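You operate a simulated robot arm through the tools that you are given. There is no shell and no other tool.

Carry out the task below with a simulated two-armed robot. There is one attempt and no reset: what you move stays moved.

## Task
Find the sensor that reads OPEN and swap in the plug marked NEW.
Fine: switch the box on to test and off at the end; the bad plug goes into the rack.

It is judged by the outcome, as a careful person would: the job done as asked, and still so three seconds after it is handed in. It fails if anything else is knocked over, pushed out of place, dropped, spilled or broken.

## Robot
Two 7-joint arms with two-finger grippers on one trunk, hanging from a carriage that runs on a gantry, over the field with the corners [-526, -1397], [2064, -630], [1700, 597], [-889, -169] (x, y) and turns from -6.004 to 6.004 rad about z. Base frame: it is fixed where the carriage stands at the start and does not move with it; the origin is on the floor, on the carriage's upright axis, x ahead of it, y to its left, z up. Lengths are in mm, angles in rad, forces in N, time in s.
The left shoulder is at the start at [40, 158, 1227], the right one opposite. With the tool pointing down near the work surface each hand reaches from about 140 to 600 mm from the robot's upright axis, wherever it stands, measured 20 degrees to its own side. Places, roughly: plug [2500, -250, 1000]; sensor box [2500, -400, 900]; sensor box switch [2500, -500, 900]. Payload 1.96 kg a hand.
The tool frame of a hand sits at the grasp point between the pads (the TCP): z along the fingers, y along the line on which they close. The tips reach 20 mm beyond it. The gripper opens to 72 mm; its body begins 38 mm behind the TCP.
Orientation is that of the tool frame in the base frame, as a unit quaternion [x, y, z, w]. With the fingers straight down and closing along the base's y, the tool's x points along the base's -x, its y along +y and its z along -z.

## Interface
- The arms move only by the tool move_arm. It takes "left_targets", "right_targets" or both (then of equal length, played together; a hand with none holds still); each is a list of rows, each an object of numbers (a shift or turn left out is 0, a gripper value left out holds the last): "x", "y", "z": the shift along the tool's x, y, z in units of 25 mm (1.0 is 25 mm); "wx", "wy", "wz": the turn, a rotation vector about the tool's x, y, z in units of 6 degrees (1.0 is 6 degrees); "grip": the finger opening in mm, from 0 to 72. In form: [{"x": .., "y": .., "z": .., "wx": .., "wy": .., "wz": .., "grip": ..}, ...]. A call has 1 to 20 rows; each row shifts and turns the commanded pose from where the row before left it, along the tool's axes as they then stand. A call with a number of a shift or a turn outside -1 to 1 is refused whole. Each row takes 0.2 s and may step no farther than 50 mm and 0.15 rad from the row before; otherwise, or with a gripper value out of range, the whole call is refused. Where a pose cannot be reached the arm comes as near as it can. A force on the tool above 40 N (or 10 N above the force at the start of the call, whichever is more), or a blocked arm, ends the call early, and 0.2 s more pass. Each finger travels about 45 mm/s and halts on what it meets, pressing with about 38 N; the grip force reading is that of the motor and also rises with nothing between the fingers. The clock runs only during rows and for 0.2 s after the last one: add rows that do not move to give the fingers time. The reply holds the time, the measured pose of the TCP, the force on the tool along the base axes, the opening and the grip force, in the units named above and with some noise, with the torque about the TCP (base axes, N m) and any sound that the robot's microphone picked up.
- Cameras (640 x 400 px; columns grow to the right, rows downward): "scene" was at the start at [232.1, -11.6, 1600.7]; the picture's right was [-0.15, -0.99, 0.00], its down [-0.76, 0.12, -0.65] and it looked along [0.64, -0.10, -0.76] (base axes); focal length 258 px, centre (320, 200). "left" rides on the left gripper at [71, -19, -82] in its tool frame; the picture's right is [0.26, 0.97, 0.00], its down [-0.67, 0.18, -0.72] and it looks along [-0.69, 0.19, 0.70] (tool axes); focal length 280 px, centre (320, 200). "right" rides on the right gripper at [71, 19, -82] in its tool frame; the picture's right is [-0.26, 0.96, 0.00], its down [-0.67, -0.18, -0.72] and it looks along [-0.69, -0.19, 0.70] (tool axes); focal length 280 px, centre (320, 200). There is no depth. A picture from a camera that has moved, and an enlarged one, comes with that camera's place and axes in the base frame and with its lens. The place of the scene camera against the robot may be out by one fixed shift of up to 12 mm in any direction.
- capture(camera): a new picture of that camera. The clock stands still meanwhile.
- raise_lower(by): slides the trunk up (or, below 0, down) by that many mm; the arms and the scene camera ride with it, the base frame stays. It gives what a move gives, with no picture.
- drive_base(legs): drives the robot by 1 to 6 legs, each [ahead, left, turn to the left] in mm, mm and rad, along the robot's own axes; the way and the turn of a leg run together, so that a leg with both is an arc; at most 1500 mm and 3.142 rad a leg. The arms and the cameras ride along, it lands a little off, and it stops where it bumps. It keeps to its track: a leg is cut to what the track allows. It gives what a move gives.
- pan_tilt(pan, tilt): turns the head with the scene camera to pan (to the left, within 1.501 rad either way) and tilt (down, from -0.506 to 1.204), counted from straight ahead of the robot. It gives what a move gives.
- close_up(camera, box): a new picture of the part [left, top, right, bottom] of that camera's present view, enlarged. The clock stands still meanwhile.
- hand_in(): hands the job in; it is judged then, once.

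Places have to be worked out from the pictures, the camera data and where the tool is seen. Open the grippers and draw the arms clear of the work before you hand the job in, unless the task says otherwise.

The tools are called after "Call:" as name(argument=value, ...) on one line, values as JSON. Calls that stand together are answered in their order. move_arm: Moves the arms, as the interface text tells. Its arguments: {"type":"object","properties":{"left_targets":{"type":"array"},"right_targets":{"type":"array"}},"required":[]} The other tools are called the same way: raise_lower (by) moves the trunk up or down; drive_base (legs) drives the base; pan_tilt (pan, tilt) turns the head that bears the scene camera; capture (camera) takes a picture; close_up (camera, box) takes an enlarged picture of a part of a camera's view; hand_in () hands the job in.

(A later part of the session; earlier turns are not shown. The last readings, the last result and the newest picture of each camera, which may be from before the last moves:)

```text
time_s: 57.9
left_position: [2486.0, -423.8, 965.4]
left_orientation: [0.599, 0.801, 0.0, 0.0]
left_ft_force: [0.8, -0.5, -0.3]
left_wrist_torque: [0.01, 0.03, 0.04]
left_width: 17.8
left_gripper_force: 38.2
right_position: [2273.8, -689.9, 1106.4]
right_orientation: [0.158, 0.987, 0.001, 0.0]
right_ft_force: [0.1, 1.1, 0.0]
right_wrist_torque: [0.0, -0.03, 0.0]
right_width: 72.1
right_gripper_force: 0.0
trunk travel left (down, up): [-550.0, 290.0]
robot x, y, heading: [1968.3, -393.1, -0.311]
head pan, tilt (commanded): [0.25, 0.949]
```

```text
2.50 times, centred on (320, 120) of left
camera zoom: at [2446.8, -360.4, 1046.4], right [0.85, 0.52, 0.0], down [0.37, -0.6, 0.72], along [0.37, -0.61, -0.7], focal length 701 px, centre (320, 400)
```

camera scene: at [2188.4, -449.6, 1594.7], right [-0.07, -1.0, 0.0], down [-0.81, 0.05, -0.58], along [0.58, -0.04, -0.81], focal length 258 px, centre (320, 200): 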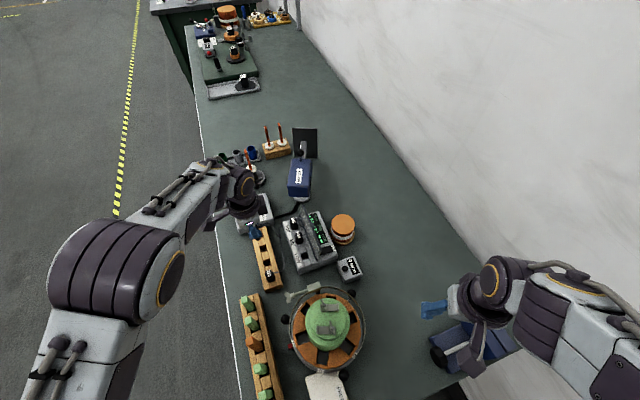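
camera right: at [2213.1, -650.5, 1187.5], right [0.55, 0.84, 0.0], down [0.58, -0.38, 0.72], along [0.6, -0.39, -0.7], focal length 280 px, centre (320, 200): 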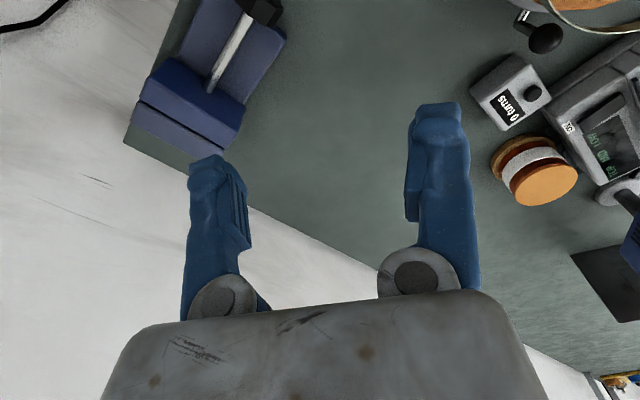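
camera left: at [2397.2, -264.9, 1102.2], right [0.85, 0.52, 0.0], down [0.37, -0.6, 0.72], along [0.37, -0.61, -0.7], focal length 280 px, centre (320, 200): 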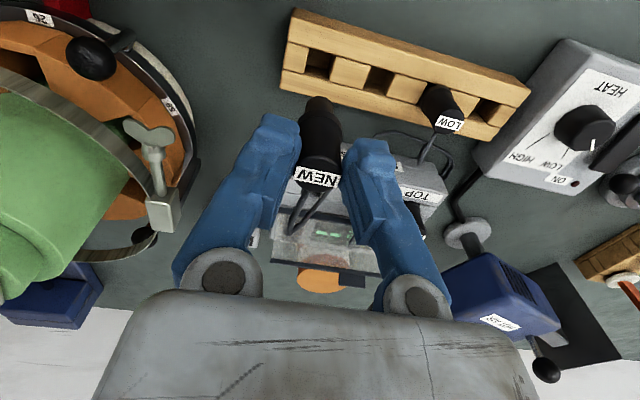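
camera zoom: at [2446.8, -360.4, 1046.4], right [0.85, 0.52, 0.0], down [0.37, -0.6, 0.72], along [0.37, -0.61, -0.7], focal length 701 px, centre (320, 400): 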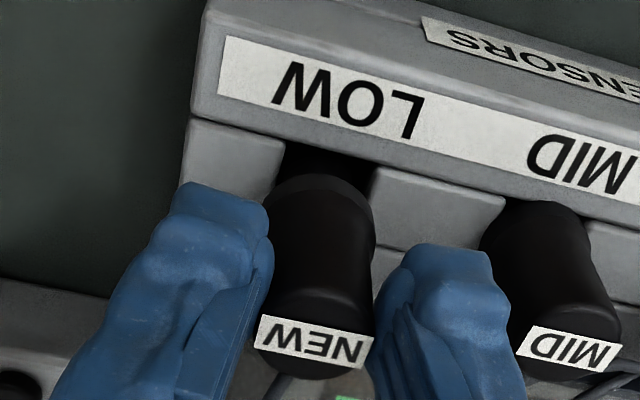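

The pin is inside the socket with no force. I'll shift 1 mm along the row and keep lowering in small steps until it seats.

Call:
move_arm(left_targets=[{"z": 0.14, "y": 0.04}, {"z": 0.12}, {"z": 0.1}, {"z": 0.1}, {}])

Call:
close_up(camera="left", box=[240, 40, 400, 200])

Call:
close_up(camera="right", box=[540, 0, 640, 150])

```text
time_s: 59.1
left_position: [2486.9, -422.5, 954.1]
left_orientation: [0.599, 0.8, 0.0, 0.0]
left_ft_force: [-1.0, -0.2, -0.3]
left_wrist_torque: [0.01, 0.02, -0.02]
left_width: 17.9
left_gripper_force: 38.5
right_position: [2272.7, -688.8, 1105.7]
right_orientation: [0.157, 0.988, 0.0, 0.0]
right_ft_force: [0.1, -0.6, 0.0]
right_wrist_torque: [-0.03, -0.01, 0.0]
right_width: 72.1
right_gripper_force: 0.1
trunk travel left (down, up): [-550.0, 290.0]
robot x, y, heading: [1969.7, -393.3, -0.317]
head pan, tilt (commanded): [0.25, 0.949]
```

```text
2.50 times, centred on (320, 120) of left
camera zoom: at [2447.9, -359.8, 1034.9], right [0.85, 0.52, 0.0], down [0.37, -0.6, 0.72], along [0.37, -0.61, -0.7], focal length 701 px, centre (320, 400)
```

zoom: 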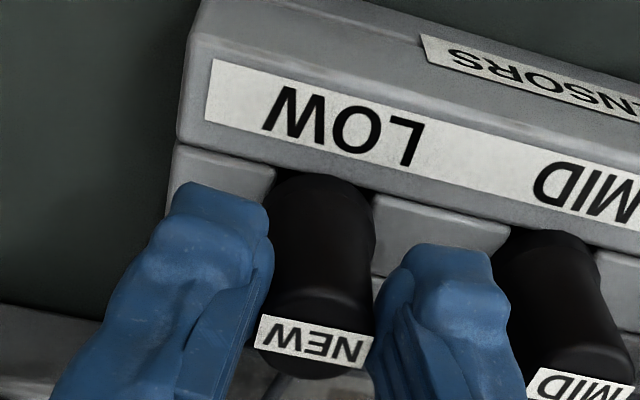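

```text
2.67 times, centred on (590, 75) of right
camera zoom: at [2213.0, -650.5, 1187.5], right [0.55, 0.84, 0.0], down [0.58, -0.38, 0.72], along [0.6, -0.39, -0.7], focal length 748 px, centre (-400, 533)
```

zoom: 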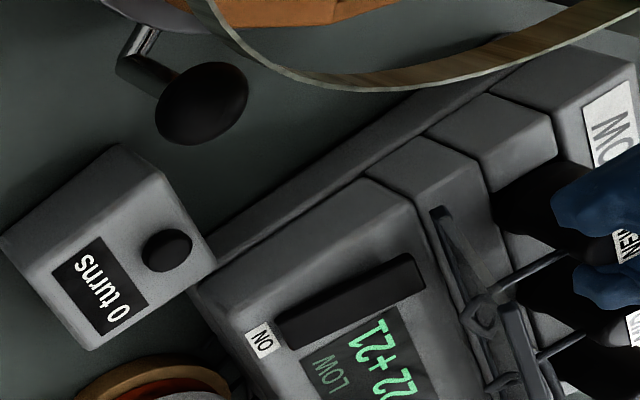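

The display now shows +21 for LOW, so the new plug already makes contact. I'll press the last few millimetres until it rests fully.

Call:
move_arm(left_targets=[{"z": 0.06}, {"z": 0.06}, {}])

```text
time_s: 59.9
left_position: [2488.7, -423.3, 952.9]
left_orientation: [0.6, 0.8, 0.0, 0.001]
left_ft_force: [-4.3, 0.9, 17.5]
left_wrist_torque: [0.03, 0.14, -0.02]
left_width: 18.0
left_gripper_force: 38.0
right_position: [2274.6, -690.9, 1106.6]
right_orientation: [0.157, 0.988, 0.0, 0.0]
right_ft_force: [-0.4, 0.5, 0.6]
right_wrist_torque: [-0.01, 0.0, -0.02]
right_width: 72.0
right_gripper_force: 0.1
trunk travel left (down, up): [-550.0, 290.0]
robot x, y, heading: [1965.9, -393.9, -0.315]
head pan, tilt (commanded): [0.25, 0.949]
```

It's seated at 17 N, and the depth matches the original. I'll relieve the pressure, open just enough so the finger doesn't touch MID, and lift clear.

Call:
move_arm(left_targets=[{"z": -0.05}, {"grip": 22}, {"grip": 26}, {"y": -0.04}, {}, {"z": -0.2}, {"z": -0.4}, {"z": -0.6}, {"z": -0.8}, {"z": -0.8}, {"z": -0.4}, {}])

Call:
capture(camera="left")

Call:
close_up(camera="right", box=[540, 20, 640, 170])

Call:
close_up(camera="left", box=[240, 0, 440, 160])

```text
time_s: 62.5
left_position: [2486.8, -423.1, 1032.0]
left_orientation: [0.599, 0.801, 0.0, 0.0]
left_ft_force: [-0.2, 0.8, -0.1]
left_wrist_torque: [0.01, 0.02, 0.01]
left_width: 26.0
left_gripper_force: 0.1
right_position: [2273.9, -690.8, 1106.1]
right_orientation: [0.157, 0.988, -0.001, 0.0]
right_ft_force: [-0.6, -1.0, -0.1]
right_wrist_torque: [-0.01, -0.01, 0.03]
right_width: 72.0
right_gripper_force: 0.1
trunk travel left (down, up): [-550.0, 290.0]
robot x, y, heading: [1967.0, -395.8, -0.314]
head pan, tilt (commanded): [0.25, 0.949]
```

```text
taken
camera left: at [2447.7, -360.4, 1113.2], right [0.85, 0.52, 0.0], down [0.37, -0.6, 0.72], along [0.37, -0.61, -0.7], focal length 280 px, centre (320, 200)
```

left: 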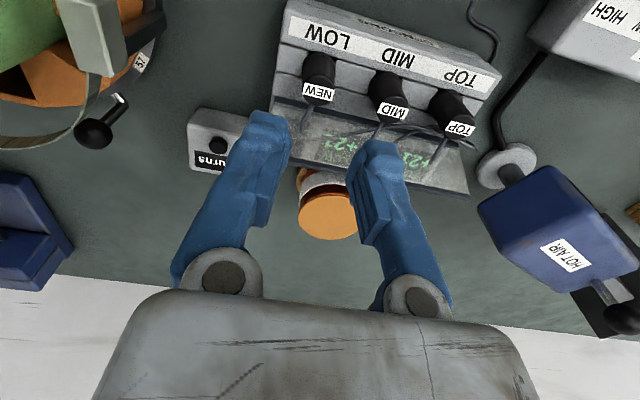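

```text
2.67 times, centred on (590, 95) of right
camera zoom: at [2213.0, -650.5, 1187.5], right [0.55, 0.84, 0.0], down [0.58, -0.38, 0.72], along [0.6, -0.39, -0.7], focal length 748 px, centre (-400, 480)
```

zoom: 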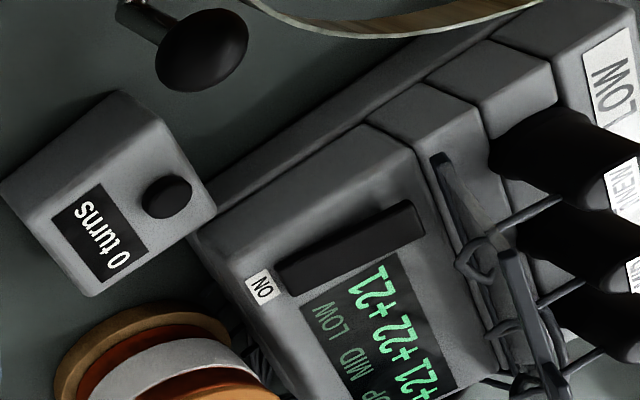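

```text
2.50 times, centred on (340, 80) of left
camera zoom: at [2447.7, -360.4, 1113.2], right [0.85, 0.52, 0.0], down [0.37, -0.6, 0.72], along [0.37, -0.61, -0.7], focal length 701 px, centre (270, 500)
```

zoom: 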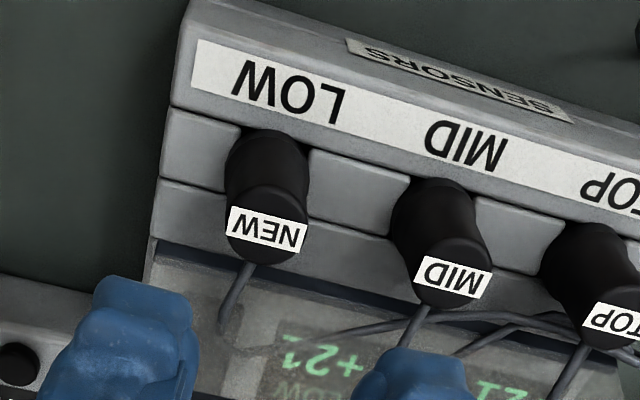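

All three channels now read +21, +22 and +21, and NEW stands properly in the LOW socket. Next I need to switch off at the rocker end beside the lid. I'll zoom in from the scene camera to measure the finger width and plan that press.

Call:
close_up(camera="scene", box=[280, 200, 350, 270])

Call:
close_up(camera="scene", box=[220, 190, 380, 290])

Call:
capture(camera="right")

```text
5.71 times, centred on (315, 235) of scene
camera zoom: at [2188.4, -449.6, 1594.7], right [-0.07, -1.0, 0.0], down [-0.81, 0.05, -0.58], along [0.58, -0.04, -0.81], focal length 1476 px, centre (349, 0)
```

zoom: 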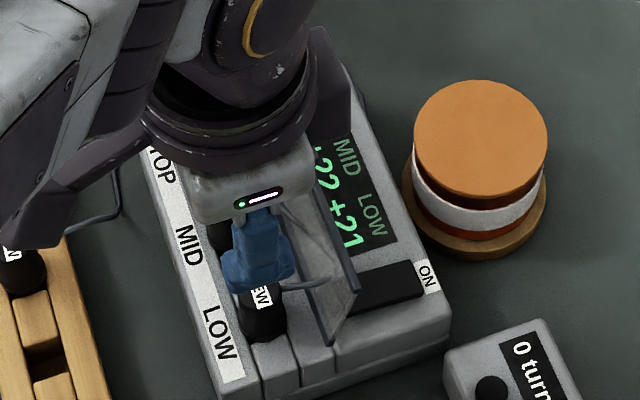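

```text
4.00 times, centred on (300, 240) of scene
camera zoom: at [2188.4, -449.6, 1594.7], right [-0.07, -1.0, 0.0], down [-0.81, 0.05, -0.58], along [0.58, -0.04, -0.81], focal length 1033 px, centre (400, 40)
```

zoom: 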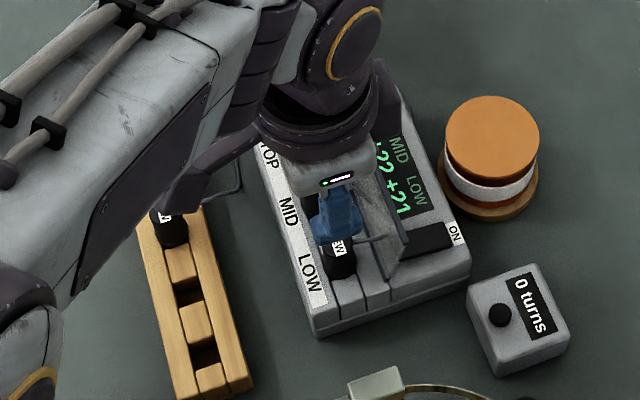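

```text
taken
camera right: at [2213.0, -650.5, 1187.5], right [0.55, 0.84, 0.0], down [0.58, -0.38, 0.72], along [0.6, -0.39, -0.7], focal length 280 px, centre (320, 200)
```

right: 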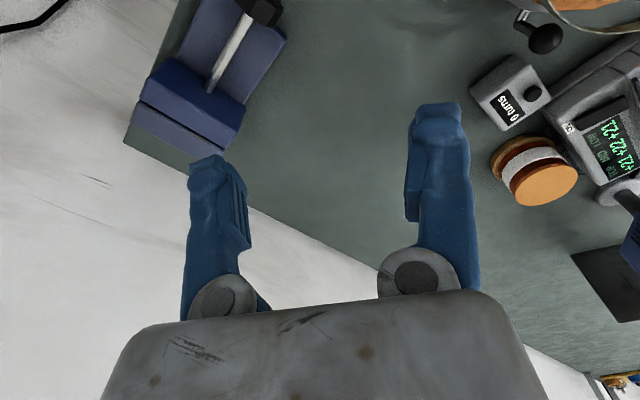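

The fingertip pads are about 30 mm wide across the hand, so I need to plan the OFF press carefully near the lid. I'll zoom the right camera on the rocker in its ON state to see its tilt and pivot.

Call:
close_up(camera="right", box=[570, 70, 640, 140])

Call:
close_up(camera="right", box=[595, 80, 640, 125])

```text
5.71 times, centred on (605, 105) of right
camera zoom: at [2213.0, -650.5, 1187.5], right [0.55, 0.84, 0.0], down [0.58, -0.38, 0.72], along [0.6, -0.39, -0.7], focal length 1602 px, centre (-1309, 743)
```

zoom: 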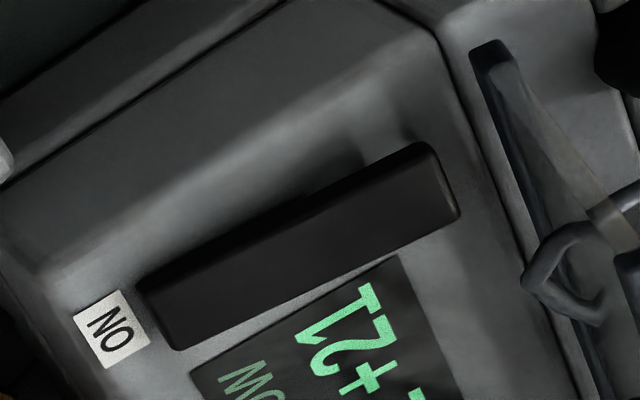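

```text
8.89 times, centred on (618, 102) of right
camera zoom: at [2213.0, -650.5, 1187.5], right [0.55, 0.84, 0.0], down [0.58, -0.38, 0.72], along [0.6, -0.39, -0.7], focal length 2492 px, centre (-2324, 1067)
```

zoom: 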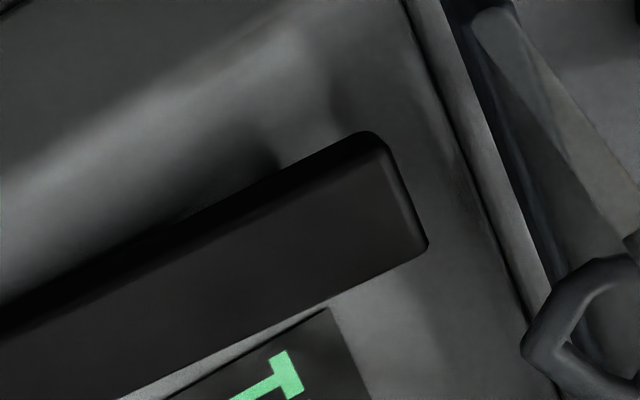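

The rocker tips about ±2.5 mm at its ends around v≈-1176, and the OFF end is now raised. I'll close the fingers, move above the OFF half, and tilt the hand 8° so the fingertip edge nearest the lid lands first while the finger stays clear of the lid's top bar.

Call:
move_arm(left_targets=[{"grip": 0}, {"x": -0.86, "y": -0.22}, {"x": -0.86, "y": -0.22}, {"x": -0.84, "y": -0.21}, {"wy": -0.667}, {"wy": -0.667}, {}])

Call:
capture(camera="left")

Call:
close_up(camera="left", box=[270, 0, 400, 110])

```text
time_s: 64.1
left_position: [2488.4, -488.4, 1032.8]
left_orientation: [0.597, 0.799, -0.042, 0.055]
left_ft_force: [-0.3, -0.3, -0.3]
left_wrist_torque: [0.0, -0.01, 0.0]
left_width: 0.0
left_gripper_force: 30.0
right_position: [2273.4, -689.0, 1106.1]
right_orientation: [0.158, 0.987, 0.0, 0.0]
right_ft_force: [0.3, -1.1, -0.5]
right_wrist_torque: [-0.05, -0.04, -0.01]
right_width: 71.7
right_gripper_force: 0.1
trunk travel left (down, up): [-550.0, 290.0]
robot x, y, heading: [1971.7, -389.7, -0.313]
head pan, tilt (commanded): [0.25, 0.949]
```

```text
taken
camera left: at [2446.5, -415.8, 1102.3], right [0.85, 0.52, -0.04], down [0.34, -0.49, 0.8], along [0.4, -0.7, -0.6], focal length 280 px, centre (320, 200)
```

left: 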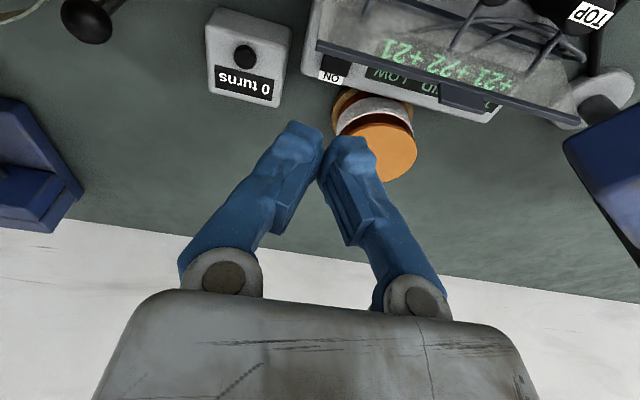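

```text
3.64 times, centred on (335, 55) of left
camera zoom: at [2446.5, -415.8, 1102.3], right [0.85, 0.52, -0.04], down [0.34, -0.49, 0.8], along [0.4, -0.7, -0.6], focal length 1020 px, centre (266, 727)
```

zoom: 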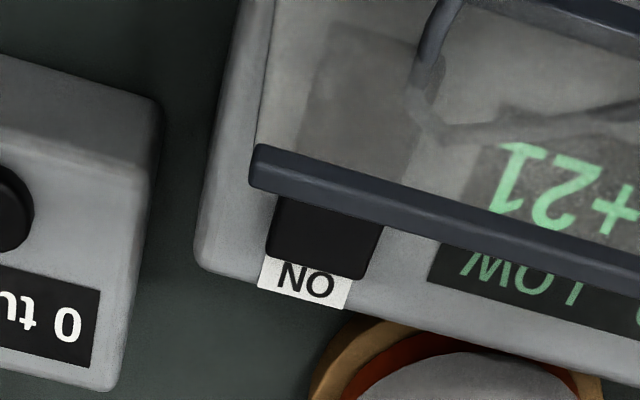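

From two left-camera views, the lid's bar edge is at v≈-1158, and the rocker's centre along the box is u≈2258. I'll shift 2 mm and come straight down to about 20 mm above the rocker, then check from the right camera.

Call:
move_arm(left_targets=[{"y": 0.08, "x": -0.04}, {"z": 0.99, "x": 0.139}, {"z": 0.99, "x": 0.139}, {"z": 0.75, "x": 0.105}, {}])

Call:
close_up(camera="right", box=[540, 40, 640, 190])

Call:
close_up(camera="left", box=[240, 60, 440, 220])

Call:
close_up(camera="scene", box=[280, 200, 360, 270])

```text
time_s: 65.3
left_position: [2491.2, -490.4, 964.7]
left_orientation: [0.598, 0.798, -0.041, 0.056]
left_ft_force: [0.0, 0.7, -1.0]
left_wrist_torque: [0.0, 0.0, -0.01]
left_width: 0.0
left_gripper_force: 29.2
right_position: [2273.3, -690.6, 1105.5]
right_orientation: [0.158, 0.987, 0.001, -0.001]
right_ft_force: [0.0, 0.6, 0.6]
right_wrist_torque: [0.02, -0.03, -0.03]
right_width: 72.0
right_gripper_force: 0.1
trunk travel left (down, up): [-550.0, 290.0]
robot x, y, heading: [1972.3, -393.8, -0.315]
head pan, tilt (commanded): [0.25, 0.949]
```

```text
2.67 times, centred on (590, 115) of right
camera zoom: at [2213.0, -650.5, 1187.5], right [0.55, 0.84, 0.0], down [0.58, -0.38, 0.72], along [0.6, -0.39, -0.7], focal length 748 px, centre (-400, 427)
```

zoom: 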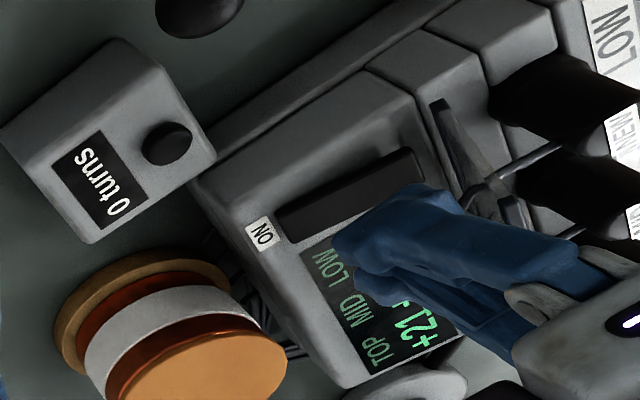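

```text
2.50 times, centred on (340, 140) of left
camera zoom: at [2448.4, -416.5, 1034.6], right [0.85, 0.52, -0.04], down [0.34, -0.49, 0.8], along [0.4, -0.7, -0.6], focal length 701 px, centre (270, 350)
```

zoom: 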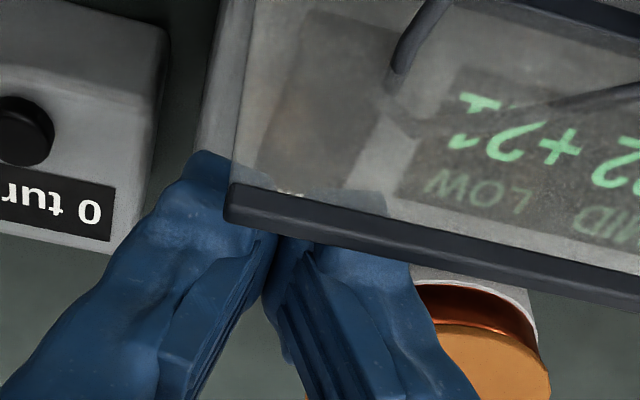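

```text
5.71 times, centred on (320, 235) of scene
camera zoom: at [2188.4, -449.6, 1594.7], right [-0.07, -1.0, 0.0], down [-0.81, 0.05, -0.58], along [0.58, -0.04, -0.81], focal length 1476 px, centre (320, 0)
```

zoom: 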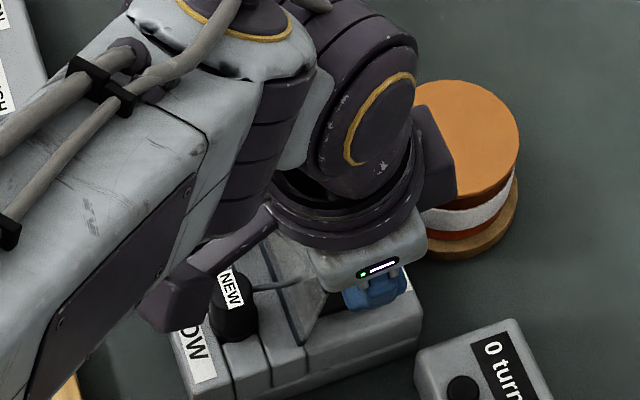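

The view shows the pad over the OFF half with a gap to the lid bar. I'll lower in small steps towards contact.

Call:
move_arm(left_targets=[{"x": 0.05}, {"z": 0.198, "x": 0.028}, {"z": 0.198, "x": 0.028}, {"z": 0.198, "x": 0.028}, {"z": 0.1, "x": 0.014}, {}])

Call:
close_up(camera="right", box=[560, 50, 640, 170])

Call:
close_up(camera="left", box=[240, 60, 440, 220])

```text
time_s: 66.7
left_position: [2491.3, -488.9, 945.8]
left_orientation: [0.597, 0.799, -0.042, 0.056]
left_ft_force: [0.3, -0.4, -0.5]
left_wrist_torque: [-0.02, -0.02, -0.01]
left_width: 0.0
left_gripper_force: 29.8
right_position: [2272.8, -689.4, 1106.1]
right_orientation: [0.157, 0.988, 0.0, 0.0]
right_ft_force: [-0.8, -0.3, 0.2]
right_wrist_torque: [0.01, 0.0, 0.01]
right_width: 71.7
right_gripper_force: 0.0
trunk travel left (down, up): [-550.0, 290.0]
robot x, y, heading: [1966.2, -395.7, -0.316]
head pan, tilt (commanded): [0.25, 0.949]
```

```text
3.33 times, centred on (600, 110) of right
camera zoom: at [2213.0, -650.5, 1187.5], right [0.55, 0.84, 0.0], down [0.58, -0.38, 0.72], along [0.6, -0.39, -0.7], focal length 935 px, centre (-613, 500)
```

zoom: 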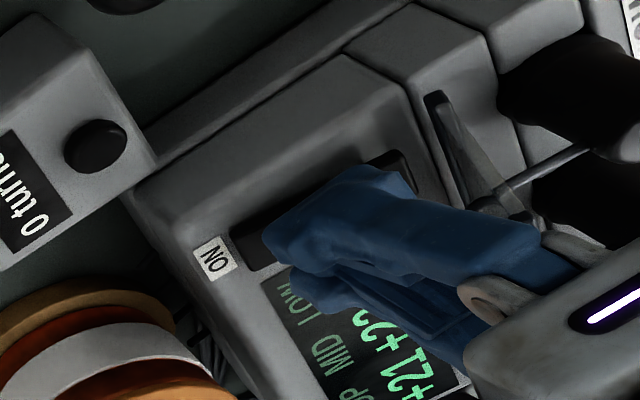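

```text
2.50 times, centred on (340, 140) of left
camera zoom: at [2448.8, -415.9, 1016.1], right [0.85, 0.52, -0.04], down [0.34, -0.49, 0.8], along [0.4, -0.7, -0.6], focal length 701 px, centre (270, 350)
```

zoom: 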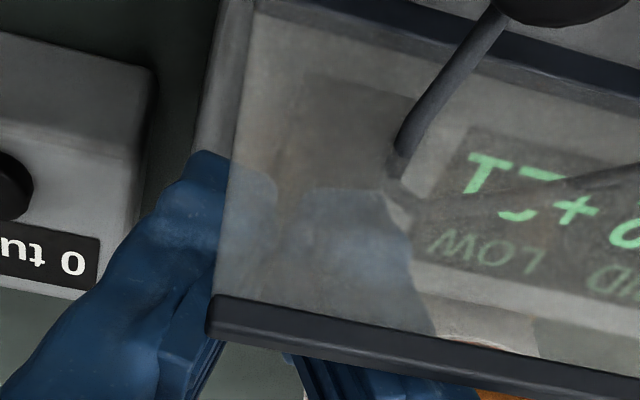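

No contact yet and the lid hasn't been touched. I'll keep pressing gently.

Call:
move_arm(left_targets=[{"z": 0.1, "x": 0.014}, {"z": 0.1, "x": 0.014}, {"z": 0.08, "x": 0.011}])

Call:
close_up(camera="right", box=[560, 50, 640, 170])

```text
time_s: 67.5
left_position: [2490.8, -487.8, 939.4]
left_orientation: [0.597, 0.799, -0.041, 0.055]
left_ft_force: [-0.7, -0.5, 0.0]
left_wrist_torque: [0.01, -0.02, 0.03]
left_width: 0.3
left_gripper_force: 29.7
right_position: [2274.3, -691.4, 1106.3]
right_orientation: [0.158, 0.988, 0.0, 0.0]
right_ft_force: [-0.3, -0.5, 0.2]
right_wrist_torque: [0.0, -0.02, 0.04]
right_width: 72.1
right_gripper_force: 0.1
trunk travel left (down, up): [-550.0, 290.0]
robot x, y, heading: [1968.7, -394.9, -0.317]
head pan, tilt (commanded): [0.25, 0.949]
```

```text
3.33 times, centred on (600, 110) of right
camera zoom: at [2213.0, -650.5, 1187.5], right [0.55, 0.84, 0.0], down [0.58, -0.38, 0.72], along [0.6, -0.39, -0.7], focal length 935 px, centre (-613, 500)
```

zoom: 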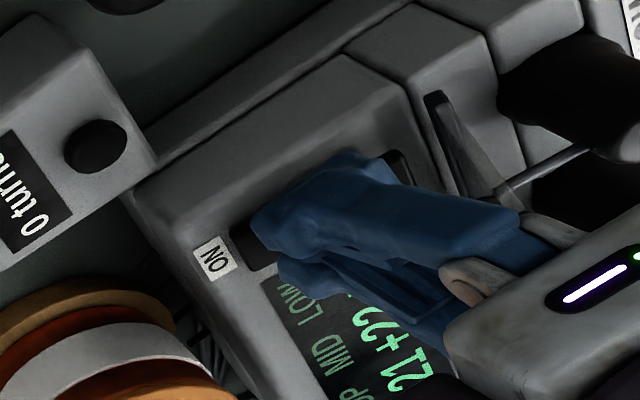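

Still on at z 939, with contact just starting. I'll press a little further.

Call:
move_arm(left_targets=[{"z": 0.08, "x": 0.011}, {"z": 0.08, "x": 0.011}])

Call:
close_up(camera="right", box=[560, 50, 640, 170])

```text
time_s: 68.1
left_position: [2491.1, -489.1, 937.4]
left_orientation: [0.598, 0.798, -0.042, 0.057]
left_ft_force: [-5.5, 1.1, 18.4]
left_wrist_torque: [0.18, 0.01, -0.01]
left_width: 0.1
left_gripper_force: 29.4
right_position: [2273.3, -690.9, 1107.2]
right_orientation: [0.158, 0.988, 0.0, 0.0]
right_ft_force: [-0.1, 0.1, -0.6]
right_wrist_torque: [0.03, 0.02, -0.03]
right_width: 72.1
right_gripper_force: 0.1
trunk travel left (down, up): [-550.0, 290.0]
robot x, y, heading: [1967.2, -392.7, -0.311]
head pan, tilt (commanded): [0.25, 0.949]
```

```text
3.33 times, centred on (600, 110) of right
camera zoom: at [2213.3, -650.5, 1188.0], right [0.55, 0.84, 0.0], down [0.58, -0.38, 0.72], along [0.6, -0.39, -0.7], focal length 935 px, centre (-613, 500)
```

zoom: 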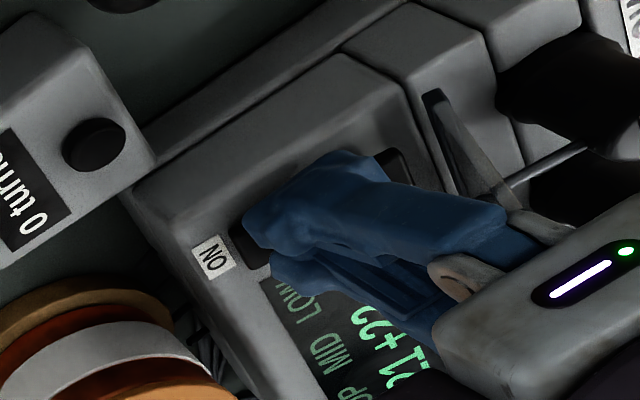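

There's 18 N on the rocker about 6 mm to the OFF side of the pivot, and it hasn't flipped. I'll press slightly more, still below the force limit.

Call:
move_arm(left_targets=[{"z": 0.05, "x": 0.007}, {}])

Call:
close_up(camera="right", box=[560, 50, 640, 170])

```text
time_s: 68.6
left_position: [2492.6, -488.9, 936.7]
left_orientation: [0.598, 0.798, -0.041, 0.06]
left_ft_force: [-4.0, 2.4, 13.9]
left_wrist_torque: [0.14, 0.0, 0.02]
left_width: 0.0
left_gripper_force: 29.3
right_position: [2273.6, -690.1, 1106.3]
right_orientation: [0.158, 0.987, 0.0, 0.0]
right_ft_force: [-1.2, 0.2, -0.1]
right_wrist_torque: [-0.01, -0.04, -0.02]
right_width: 71.9
right_gripper_force: 0.1
trunk travel left (down, up): [-550.0, 290.0]
robot x, y, heading: [1972.1, -397.6, -0.321]
head pan, tilt (commanded): [0.25, 0.949]
stopped in row 2 (left hand): the force on the tool passed its limit at 42 N (the readings are from after the stop); the commanded pose is now the measured one
```

```text
3.33 times, centred on (600, 110) of right
camera zoom: at [2213.1, -650.3, 1187.2], right [0.55, 0.84, 0.0], down [0.58, -0.38, 0.72], along [0.6, -0.39, -0.7], focal length 935 px, centre (-613, 500)
```

zoom: 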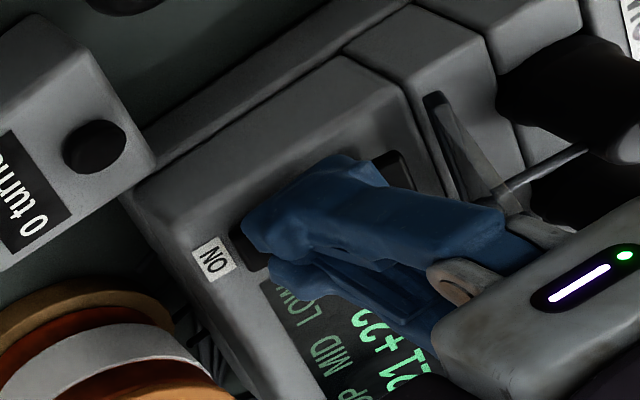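

The force reached 42 N without flipping, so the contact is too close to the pivot. I'll back off and lift clear. I'll also turn the right hand so its camera gets a better view of the gap between the finger and the lid.

Call:
move_arm(left_targets=[{"z": -0.4, "x": -0.056}, {"z": -0.8, "x": -0.112}, {"z": -0.99, "x": -0.139}, {}, {}, {}, {}, {}, {}], right_targets=[{"wz": -1.0}, {"wz": -1.0}, {"wz": -1.0}, {"wz": -1.0}, {"wz": -1.0}, {"wz": -1.0}, {"wz": -1.0}, {"wz": -1.0}, {}])

Call:
capture(camera="right")

Call:
capture(camera="scene")

```text
time_s: 70.6
left_position: [2490.7, -488.7, 991.6]
left_orientation: [0.598, 0.798, -0.043, 0.058]
left_ft_force: [0.2, 0.3, -0.7]
left_wrist_torque: [0.01, 0.01, 0.01]
left_width: 0.1
left_gripper_force: 29.7
right_position: [2274.1, -690.8, 1106.2]
right_orientation: [-0.258, 0.966, 0.0, 0.0]
right_ft_force: [-0.6, -0.1, -0.2]
right_wrist_torque: [0.02, 0.03, -0.02]
right_width: 71.8
right_gripper_force: 0.0
trunk travel left (down, up): [-550.0, 290.0]
robot x, y, heading: [1967.9, -397.7, -0.315]
head pan, tilt (commanded): [0.25, 0.949]
```

```text
taken
camera right: at [2203.0, -709.7, 1187.1], right [-0.26, 0.97, 0.0], down [0.68, 0.18, 0.72], along [0.69, 0.18, -0.7], focal length 280 px, centre (320, 200)
```

right: 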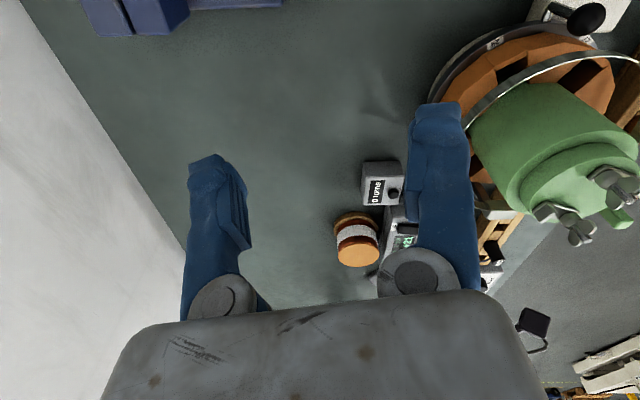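

```text
taken
camera scene: at [2188.3, -449.5, 1594.7], right [-0.07, -1.0, 0.0], down [-0.81, 0.05, -0.58], along [0.58, -0.04, -0.81], focal length 258 px, centre (320, 200)
```

scene: 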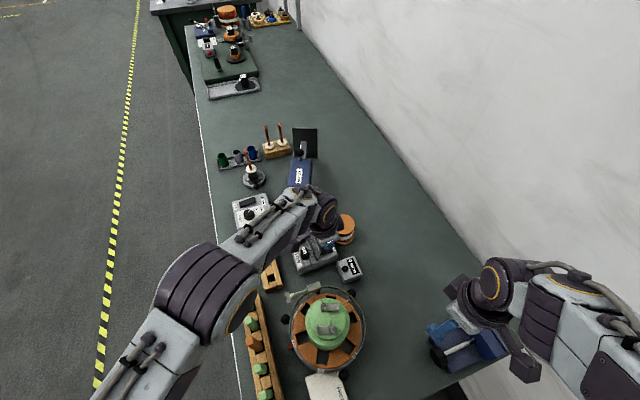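

The right finger blocks the view now, so I'll turn the right hand back part way.

Call:
move_arm(right_targets=[{"wz": 1.0}, {"wz": 1.0}, {"wz": 1.0}, {"wz": 1.0}, {"wz": 0.5}, {}])

Call:
capture(camera="right")

Call:
close_up(camera="right", box=[480, 110, 620, 220])

```text
time_s: 72.0
left_position: [2490.4, -488.3, 991.5]
left_orientation: [0.597, 0.799, -0.042, 0.058]
left_ft_force: [0.3, 0.0, -0.3]
left_wrist_torque: [0.02, 0.01, -0.01]
left_width: 0.0
left_gripper_force: 29.6
right_position: [2273.2, -690.5, 1105.5]
right_orientation: [-0.024, 1.0, 0.0, 0.0]
right_ft_force: [0.0, -0.9, -0.3]
right_wrist_torque: [-0.02, -0.02, -0.01]
right_width: 71.9
right_gripper_force: 0.0
trunk travel left (down, up): [-550.0, 290.0]
robot x, y, heading: [1965.7, -393.8, -0.317]
head pan, tilt (commanded): [0.25, 0.949]
```

```text
taken
camera right: at [2202.0, -675.3, 1187.2], right [0.21, 0.98, 0.0], down [0.68, -0.15, 0.72], along [0.7, -0.15, -0.7], focal length 280 px, centre (320, 200)
```

right: 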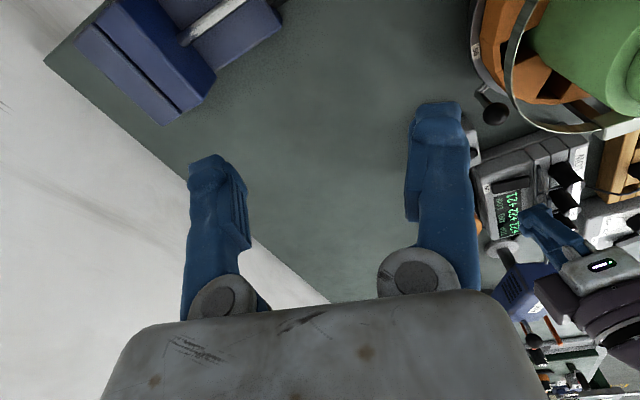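

```text
3.64 times, centred on (550, 165) of right
camera zoom: at [2202.0, -675.3, 1187.2], right [0.21, 0.98, 0.0], down [0.68, -0.15, 0.72], along [0.7, -0.15, -0.7], focal length 1020 px, centre (-516, 327)
```

zoom: 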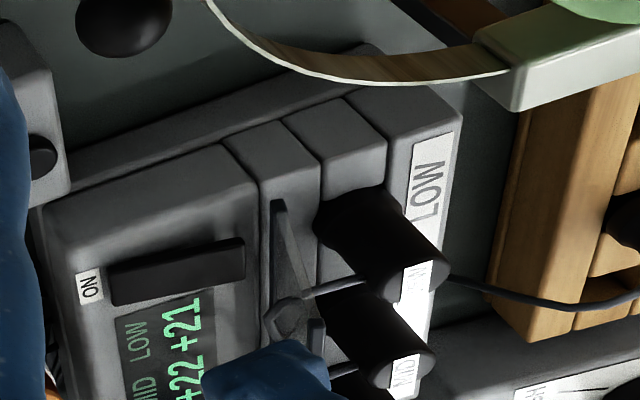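

This view shows the lid's near edge and the rocker. I'll reduce the tilt to 5° so the pad can reach further under the lid's top bar towards the OFF end, and lower to just above the rocker.

Call:
move_arm(left_targets=[{"wy": 0.5}, {"z": 0.7, "x": 0.061}, {"z": 0.7, "x": 0.061}, {"z": 0.38, "x": 0.033}, {}])

Call:
close_up(camera="right", box=[490, 140, 590, 240])

Call:
close_up(camera="left", box=[240, 60, 440, 220])

```text
time_s: 73.2
left_position: [2491.7, -488.8, 946.9]
left_orientation: [0.599, 0.8, -0.026, 0.036]
left_ft_force: [-0.1, -0.3, 0.4]
left_wrist_torque: [-0.02, -0.02, 0.0]
left_width: 0.0
left_gripper_force: 29.2
right_position: [2272.9, -691.5, 1105.7]
right_orientation: [-0.025, 1.0, 0.0, 0.001]
right_ft_force: [-0.1, -0.5, -0.2]
right_wrist_torque: [0.0, 0.04, 0.0]
right_width: 72.0
right_gripper_force: 0.0
trunk travel left (down, up): [-550.0, 290.0]
robot x, y, heading: [1968.2, -396.0, -0.317]
head pan, tilt (commanded): [0.25, 0.949]
```

```text
4.00 times, centred on (540, 190) of right
camera zoom: at [2202.0, -675.3, 1187.2], right [0.21, 0.98, 0.0], down [0.68, -0.15, 0.72], along [0.7, -0.15, -0.7], focal length 1122 px, centre (-560, 240)
```

zoom: 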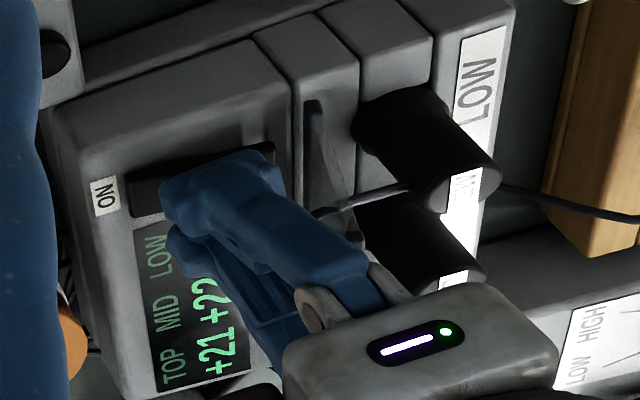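

```text
2.50 times, centred on (340, 140) of left
camera zoom: at [2450.6, -418.3, 1020.6], right [0.85, 0.52, -0.02], down [0.34, -0.53, 0.77], along [0.39, -0.67, -0.63], focal length 701 px, centre (270, 350)
```

zoom: 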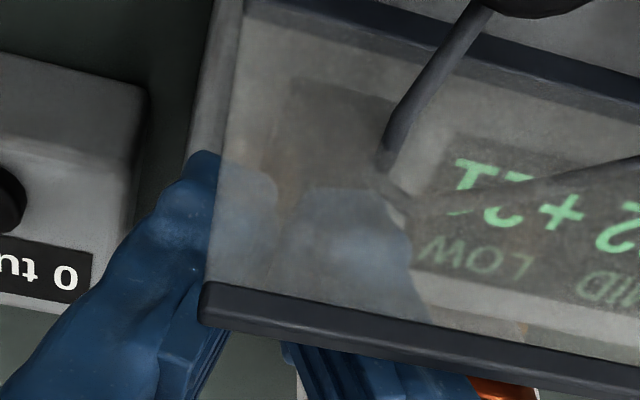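

The gap between finger and lid bar is about 6 mm at this height. I'll shift 4 mm towards the lid, under the bar, watching the force for any touch.

Call:
move_arm(left_targets=[{"x": 0.08}, {"x": 0.08}, {}])

Call:
close_up(camera="right", box=[490, 140, 590, 240])

Call:
close_up(camera="left", box=[240, 60, 440, 220])

```text
time_s: 74.0
left_position: [2490.8, -485.0, 945.7]
left_orientation: [0.599, 0.799, -0.026, 0.037]
left_ft_force: [0.1, -0.2, 0.4]
left_wrist_torque: [0.01, -0.01, 0.01]
left_width: 0.0
left_gripper_force: 29.9
right_position: [2272.9, -691.3, 1105.1]
right_orientation: [-0.025, 1.0, 0.001, -0.001]
right_ft_force: [-0.3, -0.2, 0.6]
right_wrist_torque: [0.01, 0.01, 0.0]
right_width: 72.0
right_gripper_force: 0.0
trunk travel left (down, up): [-550.0, 290.0]
robot x, y, heading: [1970.9, -394.6, -0.317]
head pan, tilt (commanded): [0.25, 0.949]
```

```text
4.00 times, centred on (540, 190) of right
camera zoom: at [2202.0, -675.3, 1187.2], right [0.21, 0.98, 0.0], down [0.68, -0.15, 0.72], along [0.7, -0.15, -0.7], focal length 1122 px, centre (-560, 240)
```

zoom: 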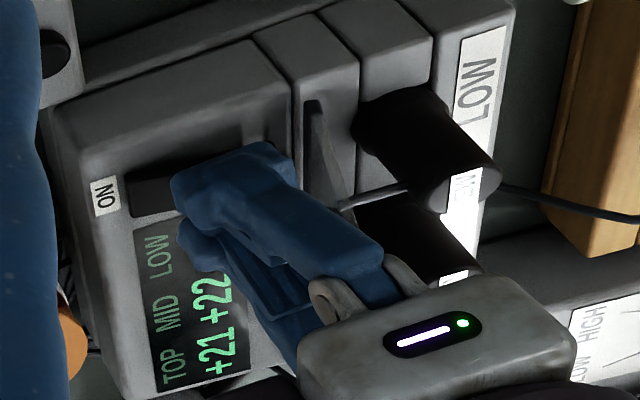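

```text
2.50 times, centred on (340, 140) of left
camera zoom: at [2448.7, -415.1, 1020.0], right [0.85, 0.52, -0.02], down [0.34, -0.53, 0.77], along [0.39, -0.67, -0.63], focal length 701 px, centre (270, 350)
```

zoom: 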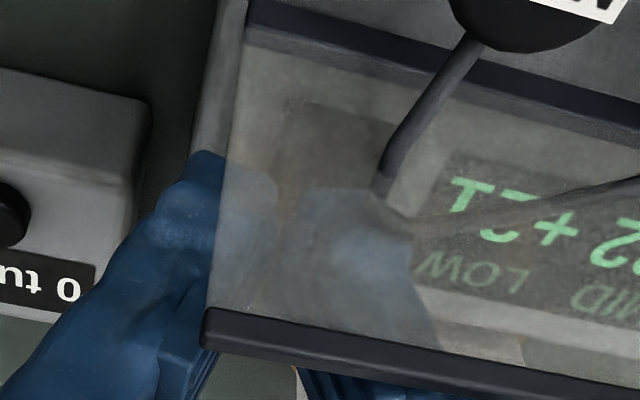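

No touch, and the lid is unmoved; the pad is now over the OFF end. I'll press down in 2 mm steps.

Call:
move_arm(left_targets=[{"z": 0.08, "x": 0.007}, {"z": 0.08, "x": 0.007}, {"z": 0.08, "x": 0.007}, {"z": 0.06, "x": 0.005}])

Call:
close_up(camera="right", box=[490, 140, 590, 240])

```text
time_s: 75.0
left_position: [2490.6, -484.2, 939.2]
left_orientation: [0.599, 0.799, -0.027, 0.037]
left_ft_force: [0.2, 0.9, -0.1]
left_wrist_torque: [0.0, 0.03, 0.01]
left_width: 0.0
left_gripper_force: 29.2
right_position: [2273.3, -690.9, 1105.3]
right_orientation: [-0.025, 1.0, 0.0, 0.0]
right_ft_force: [0.2, 1.2, 0.4]
right_wrist_torque: [0.03, 0.03, 0.04]
right_width: 71.8
right_gripper_force: 0.1
trunk travel left (down, up): [-550.0, 290.0]
robot x, y, heading: [1971.2, -395.6, -0.315]
head pan, tilt (commanded): [0.25, 0.949]
```

```text
4.00 times, centred on (540, 190) of right
camera zoom: at [2202.0, -675.3, 1187.2], right [0.21, 0.98, 0.0], down [0.68, -0.15, 0.72], along [0.7, -0.15, -0.7], focal length 1122 px, centre (-560, 240)
```

zoom: 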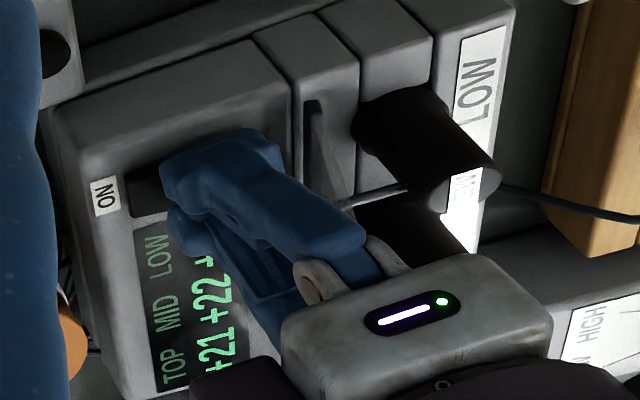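

Still no contact at z 939. I'll continue in small steps.

Call:
move_arm(left_targets=[{"z": 0.06, "x": 0.005}, {"z": 0.06, "x": 0.005}])

Call:
close_up(camera="right", box=[490, 140, 590, 240])

```text
time_s: 75.6
left_position: [2489.7, -484.6, 936.1]
left_orientation: [0.599, 0.799, -0.026, 0.038]
left_ft_force: [-3.1, 2.6, 10.3]
left_wrist_torque: [0.0, 0.0, 0.06]
left_width: 0.1
left_gripper_force: 29.3
right_position: [2272.7, -689.3, 1106.4]
right_orientation: [-0.026, 1.0, -0.001, 0.0]
right_ft_force: [-1.1, -0.5, 0.3]
right_wrist_torque: [0.0, 0.0, 0.0]
right_width: 72.0
right_gripper_force: 0.1
trunk travel left (down, up): [-550.0, 290.0]
robot x, y, heading: [1965.0, -395.9, -0.315]
head pan, tilt (commanded): [0.25, 0.949]
```

```text
4.00 times, centred on (540, 190) of right
camera zoom: at [2202.0, -675.0, 1187.3], right [0.21, 0.98, 0.0], down [0.68, -0.15, 0.72], along [0.7, -0.15, -0.7], focal length 1122 px, centre (-560, 240)
```

zoom: 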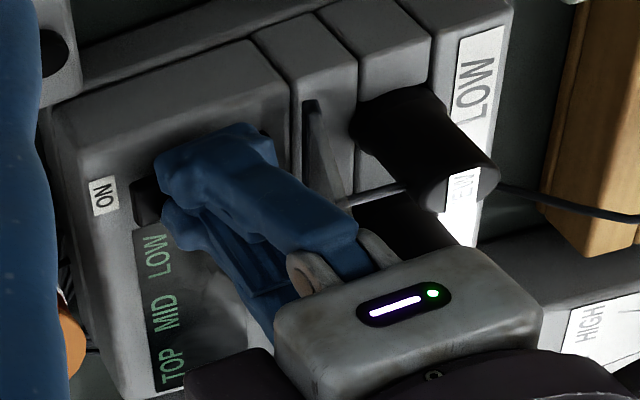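

The display readings are gone and only the printed labels remain, so the box is OFF. I'll relieve the pressure, move back from under the bar, then lift straight up.

Call:
move_arm(left_targets=[{"z": -0.08, "x": -0.007}, {"x": -0.1}, {"x": -0.1}, {"z": -0.3, "x": -0.026}, {"z": -0.6, "x": -0.052}, {"z": -0.8, "x": -0.07}, {"z": -0.9, "x": -0.08}, {}])

Call:
close_up(camera="right", box=[480, 110, 620, 220])

Call:
close_up(camera="left", box=[240, 0, 480, 140])

```text
time_s: 77.4
left_position: [2490.9, -489.7, 1004.7]
left_orientation: [0.599, 0.799, -0.026, 0.037]
left_ft_force: [0.0, 0.0, -0.1]
left_wrist_torque: [0.02, 0.02, -0.02]
left_width: 0.2
left_gripper_force: 29.8
right_position: [2270.6, -691.2, 1105.6]
right_orientation: [-0.025, 1.0, 0.0, 0.0]
right_ft_force: [0.8, 1.3, 0.6]
right_wrist_torque: [-0.02, -0.03, 0.02]
right_width: 71.9
right_gripper_force: 0.0
trunk travel left (down, up): [-550.0, 290.0]
robot x, y, heading: [1965.9, -398.9, -0.318]
head pan, tilt (commanded): [0.25, 0.949]
```

```text
3.64 times, centred on (550, 165) of right
camera zoom: at [2202.0, -675.3, 1187.2], right [0.21, 0.98, 0.0], down [0.68, -0.15, 0.72], along [0.7, -0.15, -0.7], focal length 1020 px, centre (-516, 327)
```

zoom: 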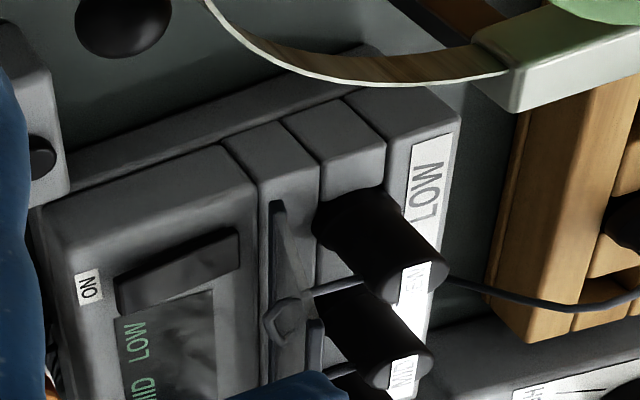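

```text
2.67 times, centred on (360, 70) of left
camera zoom: at [2449.7, -419.6, 1077.7], right [0.85, 0.52, -0.02], down [0.35, -0.53, 0.77], along [0.39, -0.67, -0.63], focal length 748 px, centre (213, 547)
```

zoom: 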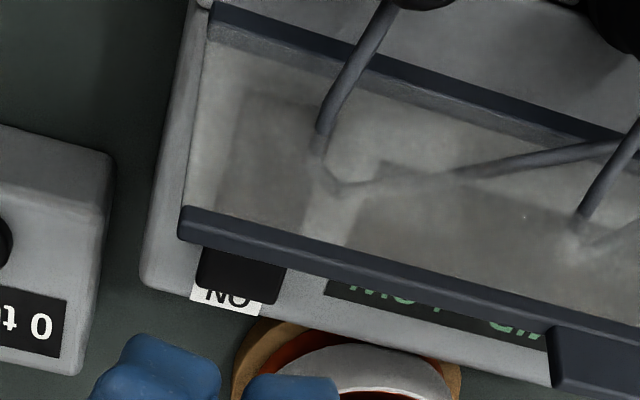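

The box is off with the ON end raised, and the box and lid haven't moved. I'll raise the left hand well clear, remove the tilt and open the gripper at height.

Call:
move_arm(left_targets=[{"z": -0.99, "x": -0.087}, {"z": -0.99, "x": -0.087}, {"z": -0.99, "x": -0.087}, {"z": -0.99, "x": -0.087}, {"z": -0.99, "x": -0.087}, {"wy": 0.833}, {"z": -0.8, "grip": 60}, {}, {}, {}])

Call:
capture(camera="scene")

Call:
capture(camera="left")

```text
time_s: 79.6
left_position: [2491.1, -490.1, 1148.2]
left_orientation: [0.599, 0.801, 0.0, 0.002]
left_ft_force: [-0.3, 0.5, -1.1]
left_wrist_torque: [0.02, -0.01, 0.0]
left_width: 59.7
left_gripper_force: 0.0
right_position: [2273.2, -690.9, 1105.9]
right_orientation: [-0.026, 1.0, 0.0, 0.001]
right_ft_force: [0.6, 0.2, 0.7]
right_wrist_torque: [0.02, 0.01, 0.01]
right_width: 71.9
right_gripper_force: 0.1
trunk travel left (down, up): [-550.0, 290.0]
robot x, y, heading: [1966.5, -391.8, -0.317]
head pan, tilt (commanded): [0.25, 0.949]
```

```text
taken
camera scene: at [2188.3, -449.5, 1594.7], right [-0.07, -1.0, 0.0], down [-0.81, 0.05, -0.58], along [0.58, -0.04, -0.81], focal length 258 px, centre (320, 200)
```

scene: 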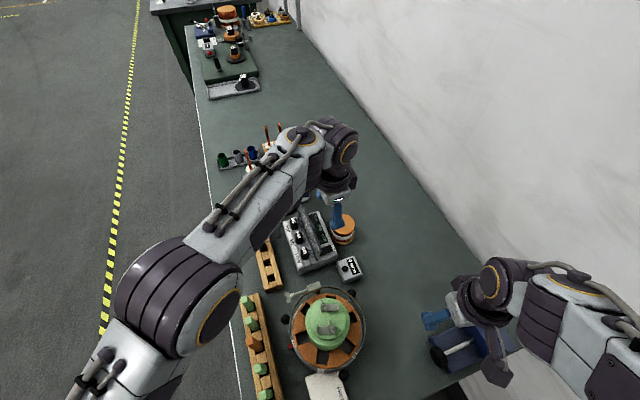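

```text
taken
camera left: at [2451.4, -427.2, 1228.2], right [0.85, 0.52, 0.0], down [0.36, -0.59, 0.72], along [0.38, -0.61, -0.7], focal length 280 px, centre (320, 200)
```

left: 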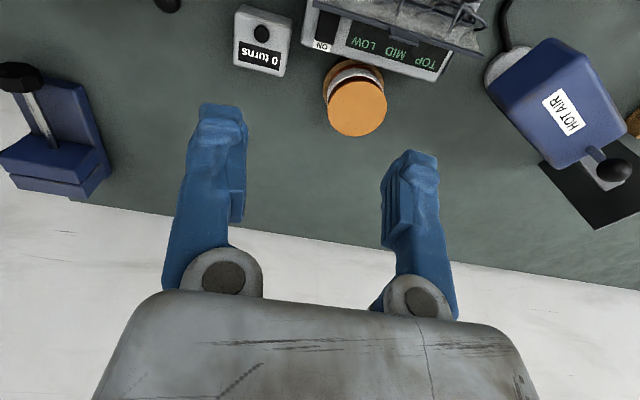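

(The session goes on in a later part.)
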